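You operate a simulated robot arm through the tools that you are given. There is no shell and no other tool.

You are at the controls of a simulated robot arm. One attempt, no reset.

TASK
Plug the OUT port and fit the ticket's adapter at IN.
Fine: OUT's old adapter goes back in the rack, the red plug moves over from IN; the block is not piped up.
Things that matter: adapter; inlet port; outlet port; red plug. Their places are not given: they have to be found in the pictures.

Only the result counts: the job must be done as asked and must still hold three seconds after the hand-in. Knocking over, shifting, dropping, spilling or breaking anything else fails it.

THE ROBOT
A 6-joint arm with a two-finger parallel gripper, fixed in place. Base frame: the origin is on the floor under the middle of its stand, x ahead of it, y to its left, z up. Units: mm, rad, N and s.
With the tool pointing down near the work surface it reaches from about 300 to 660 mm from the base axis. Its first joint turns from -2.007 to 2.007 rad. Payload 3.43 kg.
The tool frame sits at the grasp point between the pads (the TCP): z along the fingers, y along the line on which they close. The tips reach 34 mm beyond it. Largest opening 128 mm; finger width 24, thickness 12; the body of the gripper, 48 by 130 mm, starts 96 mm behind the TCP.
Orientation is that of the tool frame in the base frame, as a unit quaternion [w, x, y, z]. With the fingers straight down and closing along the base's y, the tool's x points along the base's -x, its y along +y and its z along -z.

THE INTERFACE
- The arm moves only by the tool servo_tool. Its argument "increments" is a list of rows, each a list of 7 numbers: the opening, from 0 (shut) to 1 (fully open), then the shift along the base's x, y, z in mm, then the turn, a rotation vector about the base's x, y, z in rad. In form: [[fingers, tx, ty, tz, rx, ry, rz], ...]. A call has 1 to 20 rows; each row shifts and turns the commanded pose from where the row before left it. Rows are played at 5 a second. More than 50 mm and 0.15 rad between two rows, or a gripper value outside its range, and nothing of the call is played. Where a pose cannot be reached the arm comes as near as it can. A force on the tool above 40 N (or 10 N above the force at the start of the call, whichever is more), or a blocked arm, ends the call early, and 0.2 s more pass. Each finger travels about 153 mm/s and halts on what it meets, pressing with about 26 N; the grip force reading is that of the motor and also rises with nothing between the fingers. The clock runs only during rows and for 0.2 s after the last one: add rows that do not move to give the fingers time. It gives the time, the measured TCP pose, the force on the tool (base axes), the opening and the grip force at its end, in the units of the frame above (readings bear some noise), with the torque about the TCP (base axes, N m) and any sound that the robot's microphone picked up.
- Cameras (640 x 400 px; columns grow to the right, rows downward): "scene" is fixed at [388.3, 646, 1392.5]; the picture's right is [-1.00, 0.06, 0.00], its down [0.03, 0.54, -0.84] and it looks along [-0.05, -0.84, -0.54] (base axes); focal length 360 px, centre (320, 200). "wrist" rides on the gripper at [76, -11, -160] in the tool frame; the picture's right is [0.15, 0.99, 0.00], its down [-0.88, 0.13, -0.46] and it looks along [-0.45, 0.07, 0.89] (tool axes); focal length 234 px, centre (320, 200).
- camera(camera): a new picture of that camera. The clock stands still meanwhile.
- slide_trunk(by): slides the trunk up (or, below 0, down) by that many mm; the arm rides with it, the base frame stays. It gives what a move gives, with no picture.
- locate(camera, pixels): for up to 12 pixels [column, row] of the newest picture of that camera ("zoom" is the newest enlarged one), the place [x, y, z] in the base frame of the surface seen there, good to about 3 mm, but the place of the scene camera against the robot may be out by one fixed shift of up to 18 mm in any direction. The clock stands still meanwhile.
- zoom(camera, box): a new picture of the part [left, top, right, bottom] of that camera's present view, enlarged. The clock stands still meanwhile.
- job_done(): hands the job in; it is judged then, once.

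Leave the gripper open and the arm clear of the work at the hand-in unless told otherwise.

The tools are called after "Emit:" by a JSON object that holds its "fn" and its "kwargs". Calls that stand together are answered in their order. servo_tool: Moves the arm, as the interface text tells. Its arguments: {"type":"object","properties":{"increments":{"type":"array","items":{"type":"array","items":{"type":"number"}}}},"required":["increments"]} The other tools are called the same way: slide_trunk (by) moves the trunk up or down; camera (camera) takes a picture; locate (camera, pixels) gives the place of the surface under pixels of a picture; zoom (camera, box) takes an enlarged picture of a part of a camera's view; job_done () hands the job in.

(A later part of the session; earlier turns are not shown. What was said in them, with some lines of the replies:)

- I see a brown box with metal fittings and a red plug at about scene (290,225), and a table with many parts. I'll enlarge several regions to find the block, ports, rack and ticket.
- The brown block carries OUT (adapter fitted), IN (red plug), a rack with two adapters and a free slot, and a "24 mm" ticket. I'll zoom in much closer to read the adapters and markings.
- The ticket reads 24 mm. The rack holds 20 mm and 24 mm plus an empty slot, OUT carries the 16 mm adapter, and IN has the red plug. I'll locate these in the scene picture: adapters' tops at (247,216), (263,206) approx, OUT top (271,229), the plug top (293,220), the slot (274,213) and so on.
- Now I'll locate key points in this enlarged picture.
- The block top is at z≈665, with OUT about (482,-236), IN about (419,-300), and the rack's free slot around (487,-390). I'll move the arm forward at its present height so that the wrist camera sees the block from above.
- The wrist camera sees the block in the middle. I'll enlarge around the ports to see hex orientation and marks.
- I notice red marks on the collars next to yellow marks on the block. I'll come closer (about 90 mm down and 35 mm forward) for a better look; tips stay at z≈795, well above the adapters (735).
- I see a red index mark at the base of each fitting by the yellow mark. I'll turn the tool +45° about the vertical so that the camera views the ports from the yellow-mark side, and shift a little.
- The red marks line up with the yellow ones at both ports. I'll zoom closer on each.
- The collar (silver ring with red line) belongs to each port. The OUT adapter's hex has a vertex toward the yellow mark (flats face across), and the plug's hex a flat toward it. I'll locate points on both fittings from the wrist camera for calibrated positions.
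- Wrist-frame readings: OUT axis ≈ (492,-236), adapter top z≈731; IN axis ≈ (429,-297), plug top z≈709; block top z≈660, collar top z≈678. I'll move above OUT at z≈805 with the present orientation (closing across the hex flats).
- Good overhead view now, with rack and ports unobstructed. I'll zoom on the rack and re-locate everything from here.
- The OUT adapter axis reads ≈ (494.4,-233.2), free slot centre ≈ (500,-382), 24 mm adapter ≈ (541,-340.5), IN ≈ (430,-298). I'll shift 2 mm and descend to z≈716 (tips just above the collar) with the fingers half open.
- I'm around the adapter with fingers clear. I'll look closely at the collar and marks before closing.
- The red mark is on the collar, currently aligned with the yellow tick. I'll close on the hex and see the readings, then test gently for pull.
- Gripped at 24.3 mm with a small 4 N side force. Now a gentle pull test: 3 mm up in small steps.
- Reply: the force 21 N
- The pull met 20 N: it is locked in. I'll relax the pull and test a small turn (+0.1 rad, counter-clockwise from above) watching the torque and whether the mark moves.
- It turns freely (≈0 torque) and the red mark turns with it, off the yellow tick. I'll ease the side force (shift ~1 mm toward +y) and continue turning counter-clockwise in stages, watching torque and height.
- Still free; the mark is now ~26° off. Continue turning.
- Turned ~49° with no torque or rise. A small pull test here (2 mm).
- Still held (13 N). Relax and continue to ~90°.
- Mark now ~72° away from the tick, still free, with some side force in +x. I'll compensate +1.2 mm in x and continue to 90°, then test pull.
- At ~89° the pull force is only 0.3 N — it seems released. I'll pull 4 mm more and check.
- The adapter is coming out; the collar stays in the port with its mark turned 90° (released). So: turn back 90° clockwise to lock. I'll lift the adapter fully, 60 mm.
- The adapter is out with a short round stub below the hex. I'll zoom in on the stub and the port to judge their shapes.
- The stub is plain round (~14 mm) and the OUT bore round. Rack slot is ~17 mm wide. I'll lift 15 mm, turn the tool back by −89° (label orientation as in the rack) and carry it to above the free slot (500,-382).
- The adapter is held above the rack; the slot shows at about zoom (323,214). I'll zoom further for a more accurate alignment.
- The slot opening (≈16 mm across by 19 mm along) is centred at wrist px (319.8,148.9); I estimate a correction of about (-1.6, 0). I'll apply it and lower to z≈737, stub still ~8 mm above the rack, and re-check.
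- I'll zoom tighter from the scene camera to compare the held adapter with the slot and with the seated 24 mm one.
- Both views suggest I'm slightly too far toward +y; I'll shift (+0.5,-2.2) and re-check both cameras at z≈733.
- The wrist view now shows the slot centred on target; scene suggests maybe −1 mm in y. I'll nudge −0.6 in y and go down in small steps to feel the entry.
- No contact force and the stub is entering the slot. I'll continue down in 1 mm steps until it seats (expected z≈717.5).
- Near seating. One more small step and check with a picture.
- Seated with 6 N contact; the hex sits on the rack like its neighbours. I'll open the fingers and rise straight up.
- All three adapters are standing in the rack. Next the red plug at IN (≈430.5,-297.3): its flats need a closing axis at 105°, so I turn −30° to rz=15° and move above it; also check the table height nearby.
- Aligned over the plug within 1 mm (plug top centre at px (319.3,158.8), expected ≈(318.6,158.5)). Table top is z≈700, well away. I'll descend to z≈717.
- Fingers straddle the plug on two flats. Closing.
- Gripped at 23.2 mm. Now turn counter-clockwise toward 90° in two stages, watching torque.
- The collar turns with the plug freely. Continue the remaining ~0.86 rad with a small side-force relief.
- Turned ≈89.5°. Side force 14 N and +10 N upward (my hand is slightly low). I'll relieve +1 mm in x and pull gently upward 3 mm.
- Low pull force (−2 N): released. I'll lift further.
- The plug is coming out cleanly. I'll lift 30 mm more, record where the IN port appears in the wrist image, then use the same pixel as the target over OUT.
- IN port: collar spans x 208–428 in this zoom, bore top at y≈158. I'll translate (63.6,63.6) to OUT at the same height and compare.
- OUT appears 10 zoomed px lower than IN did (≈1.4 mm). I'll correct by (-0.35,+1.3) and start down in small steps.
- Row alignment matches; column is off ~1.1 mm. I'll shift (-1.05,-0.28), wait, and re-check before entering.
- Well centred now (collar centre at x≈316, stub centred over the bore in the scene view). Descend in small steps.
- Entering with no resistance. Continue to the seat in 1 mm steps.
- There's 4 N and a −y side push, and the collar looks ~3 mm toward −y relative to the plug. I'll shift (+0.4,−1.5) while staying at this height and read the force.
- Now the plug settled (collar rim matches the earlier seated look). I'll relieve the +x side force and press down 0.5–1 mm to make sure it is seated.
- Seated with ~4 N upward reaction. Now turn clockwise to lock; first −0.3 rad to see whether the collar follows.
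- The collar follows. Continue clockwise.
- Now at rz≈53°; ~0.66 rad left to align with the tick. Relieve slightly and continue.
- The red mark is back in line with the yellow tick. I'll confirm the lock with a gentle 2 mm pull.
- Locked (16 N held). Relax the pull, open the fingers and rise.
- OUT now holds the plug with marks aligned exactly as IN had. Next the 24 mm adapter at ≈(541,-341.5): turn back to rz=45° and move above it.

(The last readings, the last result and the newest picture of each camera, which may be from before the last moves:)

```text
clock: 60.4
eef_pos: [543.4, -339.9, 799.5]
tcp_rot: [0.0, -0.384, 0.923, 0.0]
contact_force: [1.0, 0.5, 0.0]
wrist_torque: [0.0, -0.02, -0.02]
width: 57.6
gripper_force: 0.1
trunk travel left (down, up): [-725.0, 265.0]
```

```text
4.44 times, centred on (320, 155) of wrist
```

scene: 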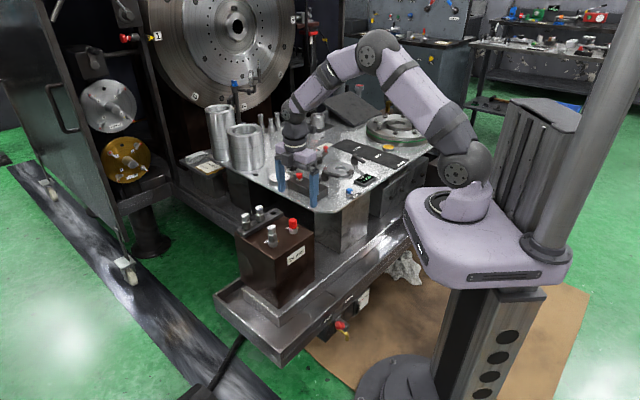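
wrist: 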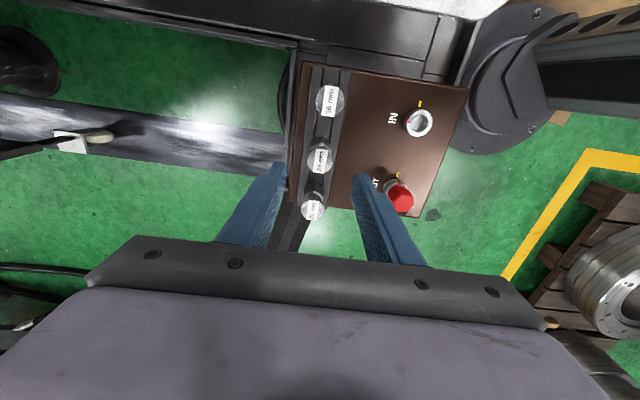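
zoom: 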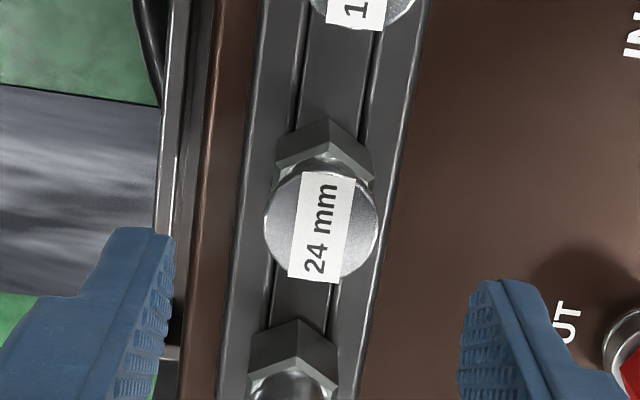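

The 24 mm adapter is confirmed at the centre; I need ~(-2.9,-2.2) to be concentric. I'll shift and descend to z≈717.5 around it.

Emit:
{"fn": "servo_tool", "kwargs": {"increments": [[0.45, -2.9, -2.2, 0, 0, 0, 0], [0.45, 0, 0, -25, 0, 0, 0], [0.45, 0, 0, 0, 0, 0, 0], [0.45, 0, 0, 0, 0, 0, 0]]}}

Emit:
{"fn": "zoom", "kwargs": {"camera": "wrist", "box": [270, 110, 370, 200]}}

```text
clock: 61.4
eef_pos: [540.1, -342.0, 774.9]
tcp_rot: [0.001, -0.383, 0.924, -0.001]
contact_force: [0.1, 0.3, 0.3]
wrist_torque: [0.02, 0.02, -0.03]
width: 57.6
gripper_force: 0.1
trunk travel left (down, up): [-725.0, 265.0]
```

```text
4.44 times, centred on (320, 155) of wrist
```

zoom: 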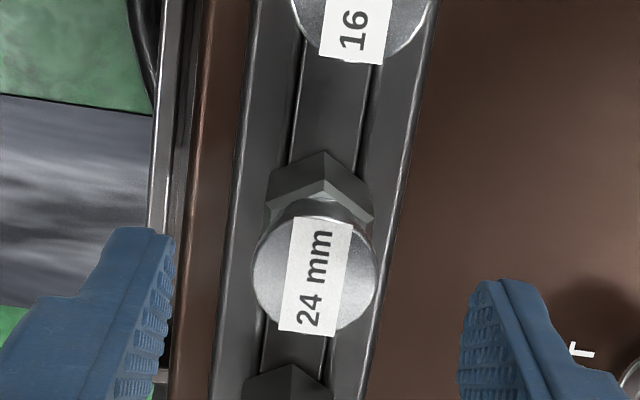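

Still ~2 mm off along the rack; shift (-1.1,-1.7) and descend to z≈717.5.

Emit:
{"fn": "servo_tool", "kwargs": {"increments": [[0.45, -1.1, -1.7, 0, 0, 0, 0], [0.45, 0, 0, -25, 0, 0, 0], [0.45, 0, 0, -20, 0, 0, 0], [0.45, 0, 0, -12.5, 0, 0, 0], [0.45, 0, 0, 0, 0, 0, 0], [0.45, 0, 0, 0, 0, 0, 0]]}}

Emit:
{"fn": "zoom", "kwargs": {"camera": "wrist", "box": [260, 130, 380, 230]}}

Emit:
{"fn": "zoom", "kwargs": {"camera": "scene", "box": [230, 180, 326, 250]}}

```text
clock: 62.8
eef_pos: [538.3, -343.6, 716.8]
tcp_rot: [0.0, -0.384, 0.923, 0.0]
contact_force: [0.2, 0.1, -0.1]
wrist_torque: [0.02, 0.02, 0.01]
width: 57.5
gripper_force: 0.1
trunk travel left (down, up): [-725.0, 265.0]
```

```text
4.00 times, centred on (320, 180) of wrist
```

zoom: 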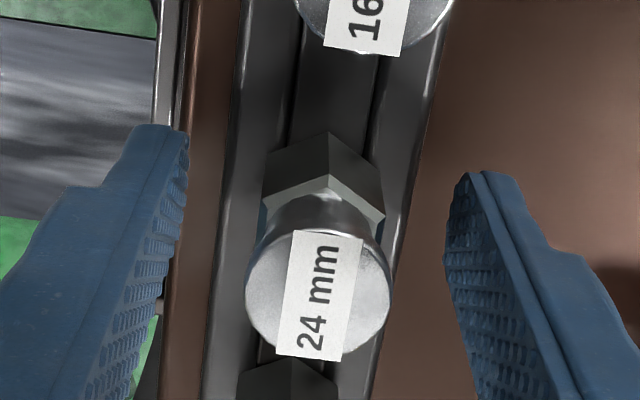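

```text
5.71 times, centred on (278, 215) of scene
```

zoom: 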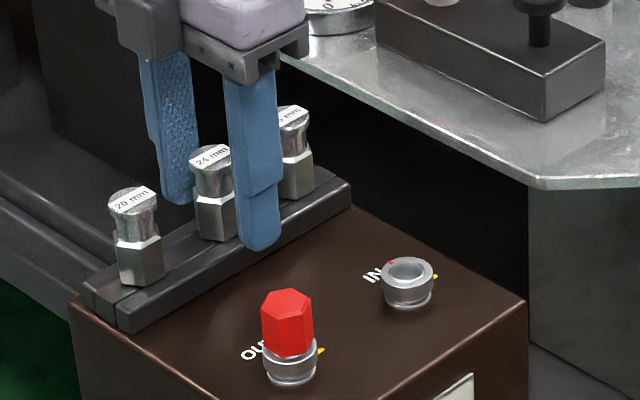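

Nearly concentric (about 0.9 mm off along the rack). Nudge (+0.6,+0.6) and close.

Emit:
{"fn": "servo_tool", "kwargs": {"increments": [[0.45, 0.6, 0.6, 0, 0, 0, 0], [0.25, 0, 0, 0, 0, 0, 0], [0.1, 0, 0, 0, 0, 0, 0], [0, 0, 0, 0, 0, 0, 0], [0, 0, 0, 0, 0, 0, 0]]}}

Emit:
{"fn": "zoom", "kwargs": {"camera": "wrist", "box": [260, 130, 380, 230]}}

```text
clock: 64.0
eef_pos: [539.5, -343.7, 717.5]
tcp_rot: [0.0, -0.383, 0.924, 0.0]
contact_force: [-0.7, 1.0, -0.6]
wrist_torque: [0.01, 0.0, -0.02]
width: 24.3
gripper_force: 25.6
trunk travel left (down, up): [-725.0, 265.0]
```

```text
4.00 times, centred on (320, 180) of wrist
```

zoom: 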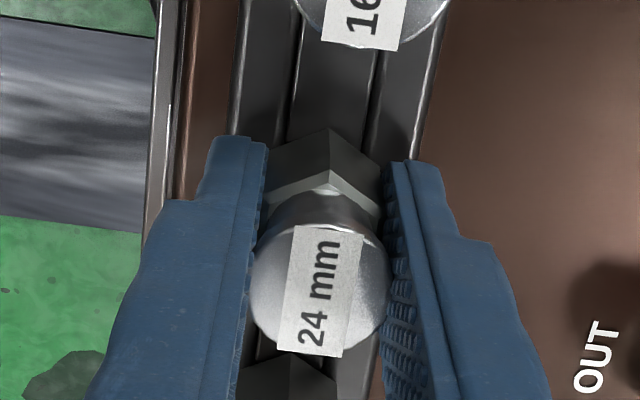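

Gripped at 24.3 mm, concentric. Lift slowly, first 3 mm, then fully to z≈800.

Emit:
{"fn": "servo_tool", "kwargs": {"increments": [[0, 0, 0, 1.5, 0, 0, 0], [0, 0, 0, 3, 0, 0, 0], [0, 0, 0, 8, 0, 0, 0], [0, 0, 0, 15, 0, 0, 0], [0, 0, 0, 25, 0, 0, 0], [0, 0, 0, 30, 0, 0, 0], [0, 0, 0, 0, 0, 0, 0]]}}

Emit:
{"fn": "zoom", "kwargs": {"camera": "scene", "box": [220, 160, 330, 245]}}

```text
clock: 65.6
eef_pos: [539.7, -343.7, 799.6]
tcp_rot: [0.0, -0.384, 0.923, -0.001]
contact_force: [-0.2, 0.2, -0.9]
wrist_torque: [0.01, 0.0, -0.04]
width: 24.6
gripper_force: 26.0
trunk travel left (down, up): [-725.0, 265.0]
```

```text
4.71 times, centred on (275, 202) of scene
```

zoom: 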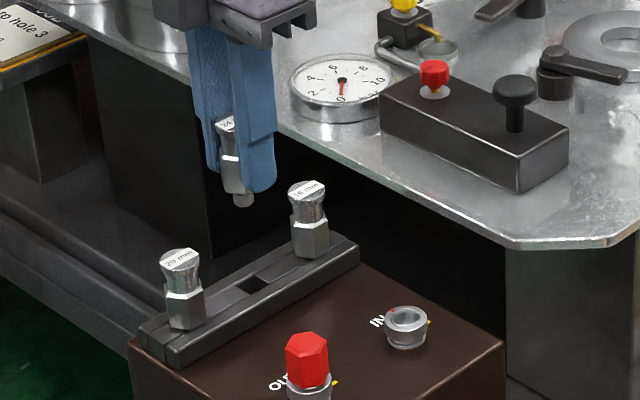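

The 24 mm adapter is out; 16 and 20 stand undisturbed. Move to above IN (431,-297.3) and turn +1.56 rad to the collar's released orientation.

Emit:
{"fn": "servo_tool", "kwargs": {"increments": [[0, -9.05, 3.87, 0, 0, 0, 0.13], [0, -9.05, 3.87, 0, 0, 0, 0.13], [0, -9.05, 3.87, 0, 0, 0, 0.13], [0, -9.05, 3.87, 0, 0, 0, 0.13], [0, -9.05, 3.87, 0, 0, 0, 0.13], [0, -9.05, 3.87, 0, 0, 0, 0.13], [0, -9.05, 3.87, 0, 0, 0, 0.13], [0, -9.05, 3.87, 0, 0, 0, 0.13], [0, -9.05, 3.87, 0, 0, 0, 0.13], [0, -9.05, 3.87, 0, 0, 0, 0.13], [0, -9.05, 3.87, 0, 0, 0, 0.13], [0, -9.05, 3.87, 0, 0, 0, 0.13], [0, 0, 0, 0, 0, 0, 0], [0, 0, 0, 0, 0, 0, 0]]}}

Emit:
{"fn": "camera", "kwargs": {"camera": "wrist"}}

Emit:
{"fn": "zoom", "kwargs": {"camera": "wrist", "box": [290, 120, 350, 170]}}

```text
clock: 68.6
eef_pos: [430.5, -295.6, 799.4]
tcp_rot: [0.002, 0.921, -0.389, -0.001]
contact_force: [0.1, -0.2, -0.2]
wrist_torque: [-0.01, 0.0, 0.03]
width: 24.3
gripper_force: 25.9
trunk travel left (down, up): [-725.0, 265.0]
```

```text
taken
```

wrist: 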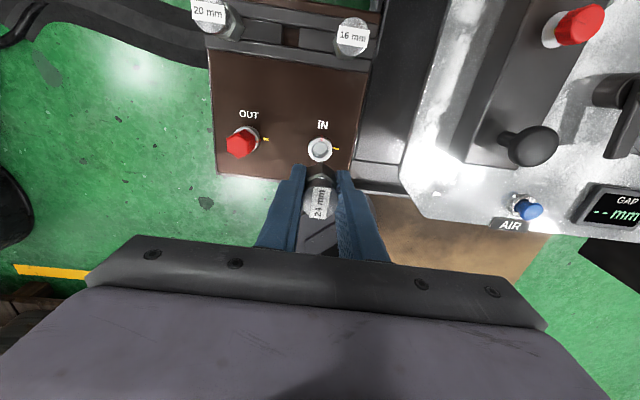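

```text
8.00 times, centred on (320, 145) of wrist
```

zoom: 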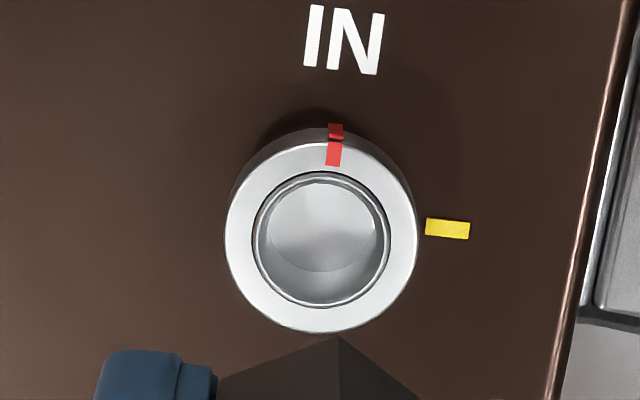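

The port is seen nearly under the hand: collar centre at px (320.2,149.6), needing about (0,-1.5). Apply and descend to z≈740, then re-check.

Emit:
{"fn": "servo_tool", "kwargs": {"increments": [[0, 0, -1.5, -15, 0, 0, 0], [0, 0, 0, -20, 0, 0, 0], [0, 0, 0, -15, 0, 0, 0], [0, 0, 0, -10, 0, 0, 0], [0, 0, 0, 0, 0, 0, 0], [0, 0, 0, 0, 0, 0, 0]]}}

Emit:
{"fn": "zoom", "kwargs": {"camera": "wrist", "box": [290, 130, 350, 180]}}

Emit:
{"fn": "zoom", "kwargs": {"camera": "scene", "box": [276, 200, 306, 230]}}

```text
clock: 70.0
eef_pos: [431.5, -295.8, 738.3]
tcp_rot: [0.002, 0.922, -0.388, -0.001]
contact_force: [0.0, 0.1, -0.9]
wrist_torque: [0.0, -0.03, -0.02]
width: 24.6
gripper_force: 26.2
trunk travel left (down, up): [-725.0, 265.0]
```

```text
8.00 times, centred on (320, 155) of wrist
```

zoom: 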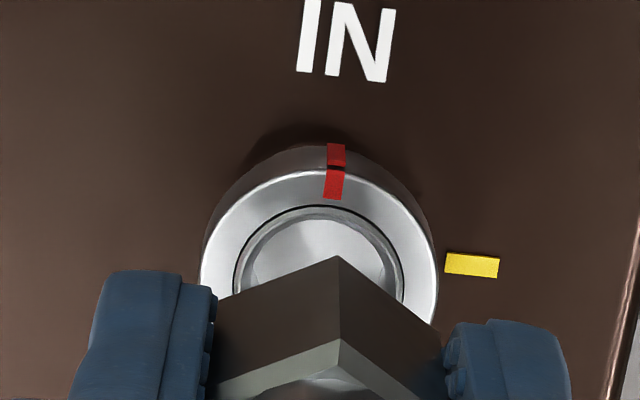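

```text
13.33 times, centred on (291, 215) of scene
```

zoom: 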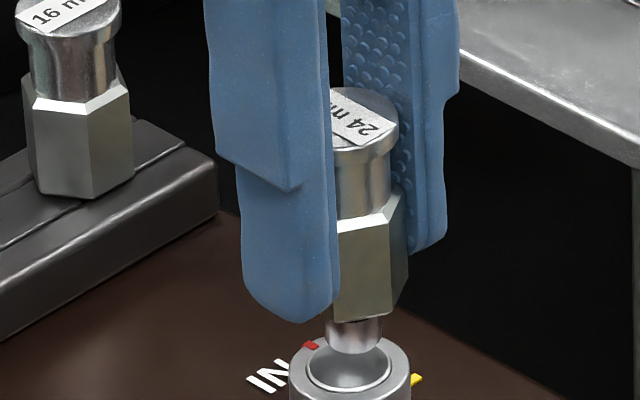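

Estimates agree that I need about (+1.0,-1.7) more. Apply, lower 3 mm and re-check.

Emit:
{"fn": "servo_tool", "kwargs": {"increments": [[0, 1.0, -1.7, 0, 0, 0, 0], [0, 0, 0, -3, 0, 0, 0], [0, 0, 0, 0, 0, 0, 0], [0, 0, 0, 0, 0, 0, 0]]}}

Emit:
{"fn": "zoom", "kwargs": {"camera": "wrist", "box": [290, 130, 350, 180]}}

Emit:
{"fn": "zoom", "kwargs": {"camera": "scene", "box": [276, 200, 306, 230]}}

```text
clock: 71.0
eef_pos: [431.5, -298.9, 736.0]
tcp_rot: [0.002, 0.921, -0.389, -0.002]
contact_force: [0.2, 0.0, -1.4]
wrist_torque: [0.0, 0.02, -0.01]
width: 24.5
gripper_force: 25.8
trunk travel left (down, up): [-725.0, 265.0]
```

```text
8.00 times, centred on (320, 155) of wrist
```

zoom: 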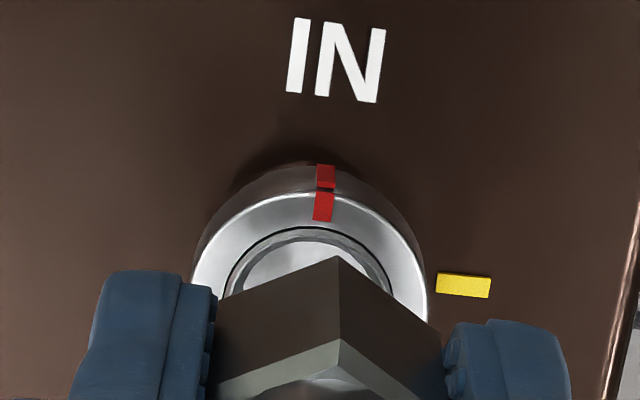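

```text
13.33 times, centred on (291, 215) of scene
```

zoom: 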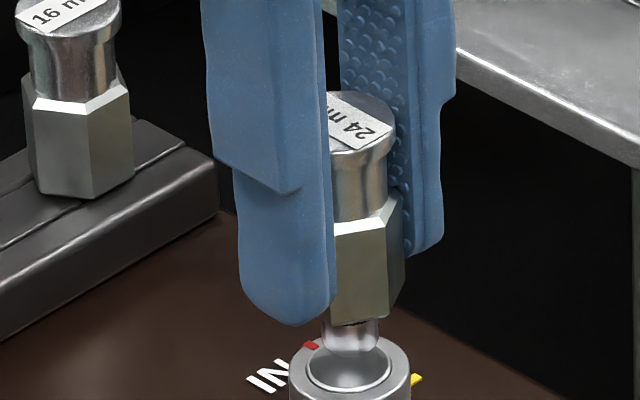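

Aligned now (port at px (318.7,167.8), expected ≈(318.8,168)). Scene also shows stub centred over the bore. Descend in small steps.

Emit:
{"fn": "servo_tool", "kwargs": {"increments": [[0, 0, 0, -2, 0, 0, 0], [0, 0, 0, -2, 0, 0, 0], [0, 0, 0, -2, 0, 0, 0], [0, 0, 0, -2, 0, 0, 0], [0, 0, 0, 0, 0, 0, 0]]}}

Emit:
{"fn": "servo_tool", "kwargs": {"increments": [[0, 0, 0, -2, 0, 0, 0], [0, 0, 0, -2, 0, 0, 0], [0, 0, 0, 0, 0, 0, 0]]}}

Emit:
{"fn": "servo_tool", "kwargs": {"increments": [[0, 0, 0, -1.5, 0, 0, 0], [0, 0, 0, -1.5, 0, 0, 0], [0, 0, 0, 0, 0, 0, 0]]}}

```text
clock: 72.2
eef_pos: [431.2, -298.4, 728.7]
tcp_rot: [0.002, 0.922, -0.388, -0.001]
contact_force: [0.0, 0.3, -1.0]
wrist_torque: [0.01, -0.02, -0.02]
width: 24.5
gripper_force: 25.6
trunk travel left (down, up): [-725.0, 265.0]
```

```text
clock: 73.0
eef_pos: [431.9, -298.9, 723.3]
tcp_rot: [0.002, 0.922, -0.388, -0.001]
contact_force: [-0.1, 0.1, -0.2]
wrist_torque: [0.01, -0.02, -0.02]
width: 24.5
gripper_force: 25.5
trunk travel left (down, up): [-725.0, 265.0]
```

```text
clock: 73.8
eef_pos: [431.8, -298.3, 721.3]
tcp_rot: [0.003, 0.922, -0.388, -0.002]
contact_force: [-0.4, -0.1, -1.5]
wrist_torque: [-0.02, -0.04, 0.0]
width: 24.6
gripper_force: 26.4
trunk travel left (down, up): [-725.0, 265.0]
```

Going in without resistance. Continue in 1 mm steps to the seat.

Emit:
{"fn": "servo_tool", "kwargs": {"increments": [[0, 0, 0, -1, 0, 0, 0], [0, 0, 0, -1, 0, 0, 0], [0, 0, 0, 0, 0, 0, 0]]}}

Emit:
{"fn": "servo_tool", "kwargs": {"increments": [[0, 0, 0, -1, 0, 0, 0], [0, 0, 0, 0, 0, 0, 0]]}}

Emit:
{"fn": "zoom", "kwargs": {"camera": "wrist", "box": [290, 140, 350, 190]}}

Emit:
{"fn": "zoom", "kwargs": {"camera": "scene", "box": [276, 205, 306, 235]}}

```text
clock: 74.6
eef_pos: [432.0, -298.9, 719.8]
tcp_rot: [0.003, 0.922, -0.388, -0.001]
contact_force: [-1.0, 0.5, 0.5]
wrist_torque: [0.01, -0.01, -0.01]
width: 24.4
gripper_force: 25.9
trunk travel left (down, up): [-725.0, 265.0]
```

```text
clock: 75.2
eef_pos: [432.3, -298.0, 718.2]
tcp_rot: [0.003, 0.922, -0.388, 0.0]
contact_force: [-0.9, -0.7, 1.4]
wrist_torque: [-0.01, 0.01, 0.01]
width: 24.7
gripper_force: 26.1
trunk travel left (down, up): [-725.0, 265.0]
```

```text
8.00 times, centred on (320, 165) of wrist
```

zoom: 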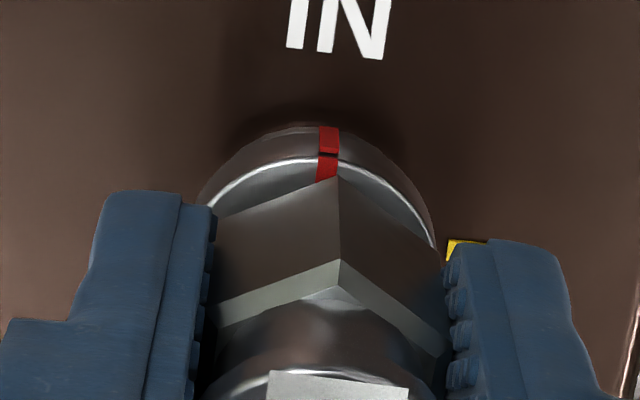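

```text
13.33 times, centred on (291, 220) of scene
```

zoom: 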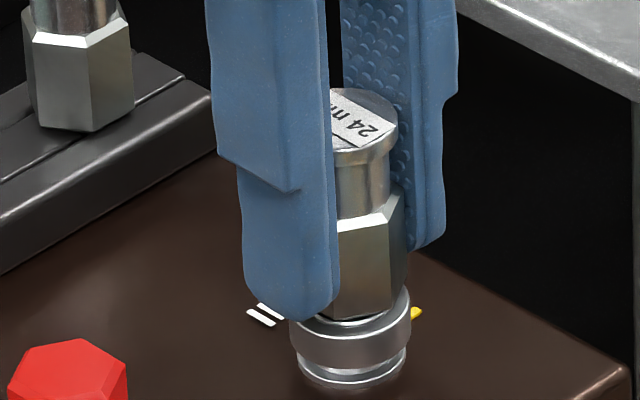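

Looks almost seated (rim position matches earlier seated state). Press a further 0.7+0.5 mm to feel the seat.

Emit:
{"fn": "servo_tool", "kwargs": {"increments": [[0, 0, 0, -0.7, 0, 0, 0], [0, 0, 0, 0, 0, 0, 0]]}}

Emit:
{"fn": "servo_tool", "kwargs": {"increments": [[0, 0, 0, -0.4, 0, 0, 0], [0, 0, 0, 0, 0, 0, 0]]}}

```text
clock: 75.8
eef_pos: [432.1, -297.9, 717.7]
tcp_rot: [0.003, 0.921, -0.388, 0.0]
contact_force: [5.4, 3.6, 2.2]
wrist_torque: [0.4, -0.32, 0.01]
width: 24.5
gripper_force: 25.8
trunk travel left (down, up): [-725.0, 265.0]
```

```text
clock: 76.4
eef_pos: [432.4, -297.8, 717.9]
tcp_rot: [0.002, 0.921, -0.389, 0.0]
contact_force: [7.5, 5.8, 9.1]
wrist_torque: [0.64, -0.18, 0.05]
width: 24.5
gripper_force: 25.7
trunk travel left (down, up): [-725.0, 265.0]
```

Seated (9 N reaction). Now turn clockwise to lock; first −0.5 rad with a side-force relief, checking that the collar follows.

Emit:
{"fn": "servo_tool", "kwargs": {"increments": [[0, 0.5, 0.4, 0.2, 0, 0, -0.1], [0, 0, 0, 0, 0, 0, -0.1], [0, 0, 0, 0, 0, 0, -0.1], [0, 0, 0, 0, 0, 0, -0.1], [0, 0, 0, 0, 0, 0, -0.1], [0, 0, 0, 0, 0, 0, 0]]}}

Emit:
{"fn": "zoom", "kwargs": {"camera": "wrist", "box": [290, 140, 350, 190]}}

```text
clock: 77.8
eef_pos: [431.7, -298.2, 717.6]
tcp_rot: [0.001, 0.797, -0.604, -0.001]
contact_force: [3.9, 6.9, 3.8]
wrist_torque: [-0.13, -0.2, -0.05]
width: 24.1
gripper_force: 25.7
trunk travel left (down, up): [-725.0, 265.0]
```

```text
8.00 times, centred on (320, 165) of wrist
```

zoom: 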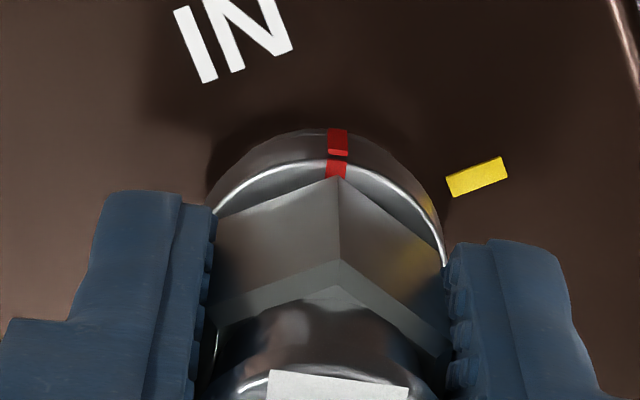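

The collar follows. Continue clockwise another 0.6 rad.

Emit:
{"fn": "servo_tool", "kwargs": {"increments": [[0, 0.3, 0.5, 0, 0, 0, -0.1], [0, 0, 0, 0, 0, 0, -0.1], [0, 0, 0, 0, 0, 0, -0.1], [0, 0, 0, 0, 0, 0, -0.1], [0, 0, 0, 0, 0, 0, -0.1], [0, 0, 0, 0, 0, 0, -0.1], [0, 0, 0, 0, 0, 0, 0]]}}

Emit:
{"fn": "zoom", "kwargs": {"camera": "wrist", "box": [290, 140, 350, 190]}}

```text
clock: 79.4
eef_pos: [431.3, -298.0, 718.2]
tcp_rot: [0.0, -0.582, 0.813, 0.001]
contact_force: [-4.2, 3.0, -1.1]
wrist_torque: [-0.19, 0.04, -0.03]
width: 24.6
gripper_force: 26.1
trunk travel left (down, up): [-725.0, 265.0]
```

```text
8.00 times, centred on (320, 165) of wrist
```

zoom: 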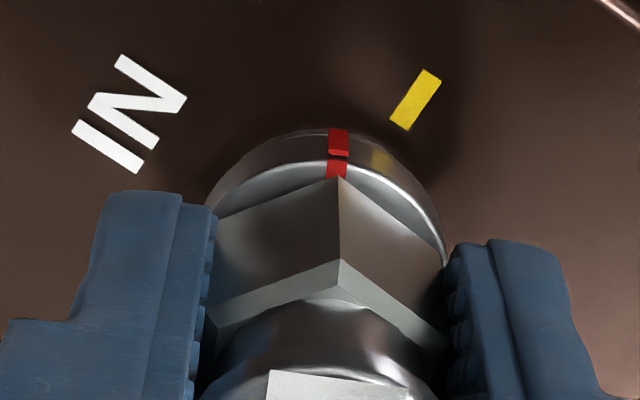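

rz≈71°, about 26° left. Continue −0.46 rad.

Emit:
{"fn": "servo_tool", "kwargs": {"increments": [[0, -0.3, 0.2, 0, 0, 0, -0.1], [0, 0, 0, 0, 0, 0, -0.1], [0, 0, 0, 0, 0, 0, -0.1], [0, 0, 0, 0, 0, 0, -0.1], [0, 0, 0, 0, 0, 0, -0.06], [0, 0, 0, 0, 0, 0, 0]]}}

Emit:
{"fn": "zoom", "kwargs": {"camera": "wrist", "box": [290, 140, 350, 190]}}

```text
clock: 80.8
eef_pos: [430.7, -297.9, 717.2]
tcp_rot: [-0.001, -0.383, 0.924, 0.001]
contact_force: [-8.5, 1.0, 0.8]
wrist_torque: [-0.01, 0.34, -0.01]
width: 24.4
gripper_force: 26.7
trunk travel left (down, up): [-725.0, 265.0]
```

```text
8.00 times, centred on (320, 165) of wrist
```

zoom: 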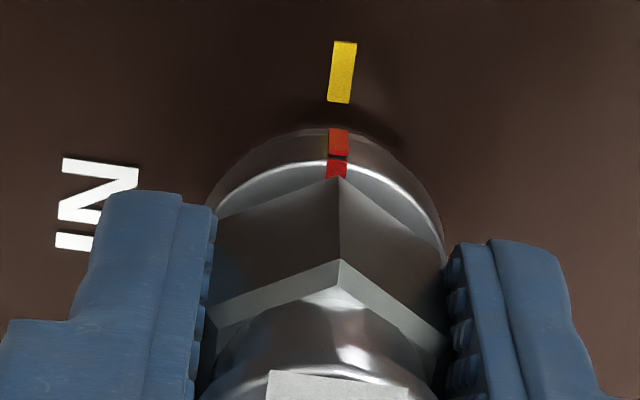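

The red mark lines up with the yellow tick just as originally at OUT. Confirm the lock with a gentle 2 mm pull.

Emit:
{"fn": "servo_tool", "kwargs": {"increments": [[0, -0.6, 0, 1, 0, 0, 0], [0, 0, 0, 1, 0, 0, 0], [0, 0, 0, 0, 0, 0, 0]]}}

```text
clock: 81.6
eef_pos: [431.9, -297.3, 716.1]
tcp_rot: [-0.001, -0.384, 0.923, 0.002]
contact_force: [-3.5, 0.6, -19.4]
wrist_torque: [-0.2, -0.19, 0.01]
width: 24.6
gripper_force: 26.1
trunk travel left (down, up): [-725.0, 265.0]
```

Locked (19 N held with no movement). Relax, open and rise clear.

Emit:
{"fn": "servo_tool", "kwargs": {"increments": [[0, 0, 0, -1, 0, 0, 0], [0, 0, 0, -1, 0, 0, 0], [0, 0, 0, 0, 0, 0, 0], [0.25, 0, 0, 0, 0, 0, 0], [0.45, 0, 0, 0, 0, 0, 0], [0.45, 0, 0, 0, 0, 0, 0]]}}

Emit:
{"fn": "servo_tool", "kwargs": {"increments": [[0.45, 0, 0, 10, 0, 0, 0], [0.45, 0, 0, 20, 0, 0, 0], [0.45, 0, 0, 25, 0, 0, 0], [0.45, 0, 0, 27, 0, 0, 0], [0.45, 0, 0, 0, 0, 0, 0]]}}

Emit:
{"fn": "camera", "kwargs": {"camera": "wrist"}}

Emit:
{"fn": "zoom", "kwargs": {"camera": "wrist", "box": [260, 100, 400, 220]}}

Emit:
{"fn": "zoom", "kwargs": {"camera": "scene", "box": [230, 185, 326, 250]}}

```text
clock: 83.0
eef_pos: [433.2, -299.3, 719.2]
tcp_rot: [0.0, -0.384, 0.923, -0.001]
contact_force: [-0.2, -0.9, -0.1]
wrist_torque: [0.03, 0.02, 0.01]
width: 57.5
gripper_force: 0.1
trunk travel left (down, up): [-725.0, 265.0]
```

```text
clock: 84.2
eef_pos: [430.3, -298.4, 799.2]
tcp_rot: [0.001, -0.383, 0.924, 0.0]
contact_force: [-0.9, -1.0, -0.4]
wrist_torque: [-0.02, -0.03, 0.04]
width: 57.7
gripper_force: 0.0
trunk travel left (down, up): [-725.0, 265.0]
```

```text
taken
```

wrist: 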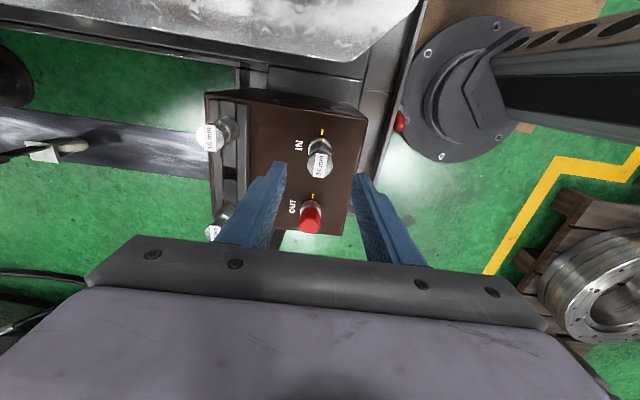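

```text
3.33 times, centred on (330, 160) of wrist
```

zoom: 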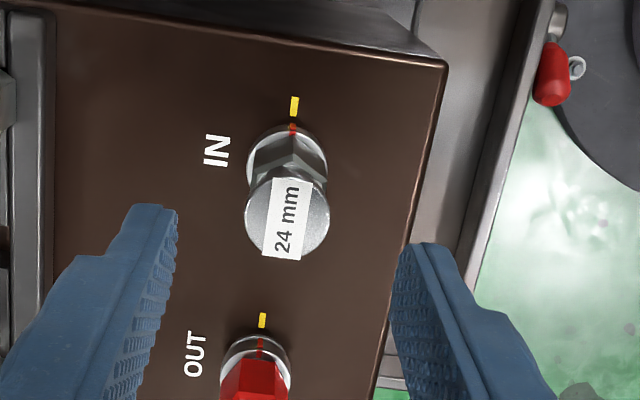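

```text
6.15 times, centred on (278, 218) of scene
```

zoom: 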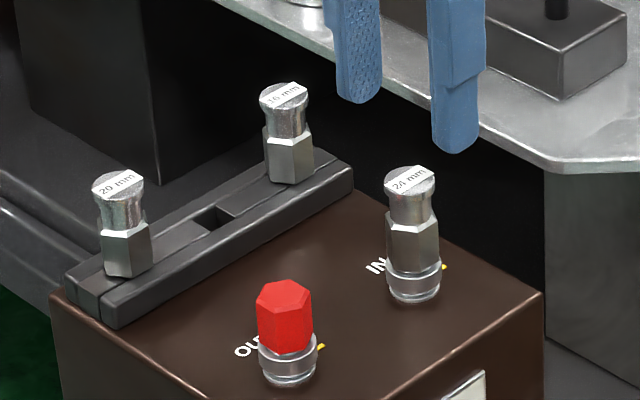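

24 mm is at IN, the red plug at OUT (both marks aligned), and 16 mm and 20 mm stand in the rack. I'll retreat the arm up and back toward its start, gripper open.

Emit:
{"fn": "servo_tool", "kwargs": {"increments": [[0.45, 0, 0, 30, 0, 0, 0], [0.6, 0, 0, 30, 0, 0, -0.13], [0.8, -20, 0, 30, 0, 0, -0.13], [1, -35, 0, 20, 0, 0, -0.13], [1, -40, 0, 5, 0, 0, -0.13], [1, -40, 5, 0, 0, 0, -0.13], [1, -40, 5, 0, 0, 0, -0.13], [1, -40, 5, 0, 0, 0, 0], [1, 0, 0, 0, 0, 0, 0], [1, 0, 0, 0, 0, 0, 0], [1, 0, 0, 0, 0, 0, 0], [1, 0, 0, 0, 0, 0, 0]]}}

Emit:
{"fn": "camera", "kwargs": {"camera": "scene"}}

Emit:
{"fn": "zoom", "kwargs": {"camera": "scene", "box": [230, 185, 326, 250]}}

```text
clock: 86.8
eef_pos: [217.9, -281.9, 915.9]
tcp_rot: [0.0, -0.004, 1.0, 0.0]
contact_force: [0.2, -0.5, 0.0]
wrist_torque: [0.02, 0.05, 0.0]
width: 128.0
gripper_force: 0.1
trunk travel left (down, up): [-725.0, 265.0]
```

```text
taken
```

scene: 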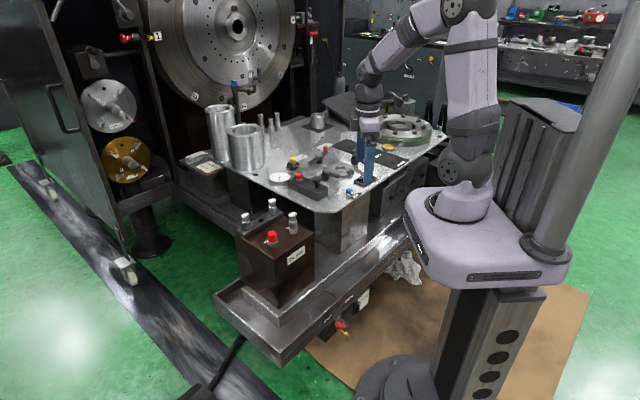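

```text
6.15 times, centred on (278, 218) of scene
```

zoom: 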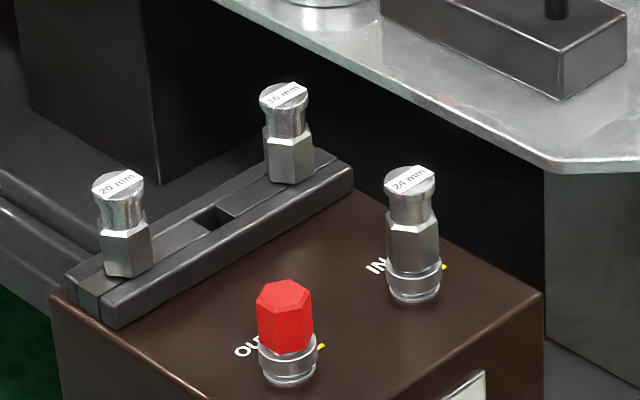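

The scene is as asked and the arm is back near its start with the gripper open. The red plug is locked at OUT, the 24 mm adapter is locked at IN, and the 16 mm adapter is in the rack beside the 20 mm. Nothing else has moved. Handing in.

Emit:
{"fn": "job_done", "kwargs": {}}

```text
The job is handed in.
```

The job is done and handed in. OUT is closed with the red plug and the 24 mm adapter from the ticket is fitted at IN.

- **OUT:** I took out the old 16 mm adapter and put it in the rack's free slot. The red plug from IN is now locked there, and it held against a 16 N pull.
- **IN:** The 24 mm adapter is locked in place and held against a 19 N pull.
- **Marks:** At both ports the red collar mark lines up with the yellow tick, as it did at the start.
- **Rack:** The 16 mm and 20 mm adapters are in their slots, and the 24 mm slot is now empty.

The gripper is open and the arm is back near its starting position. In the last picture, nothing else looks moved or knocked.
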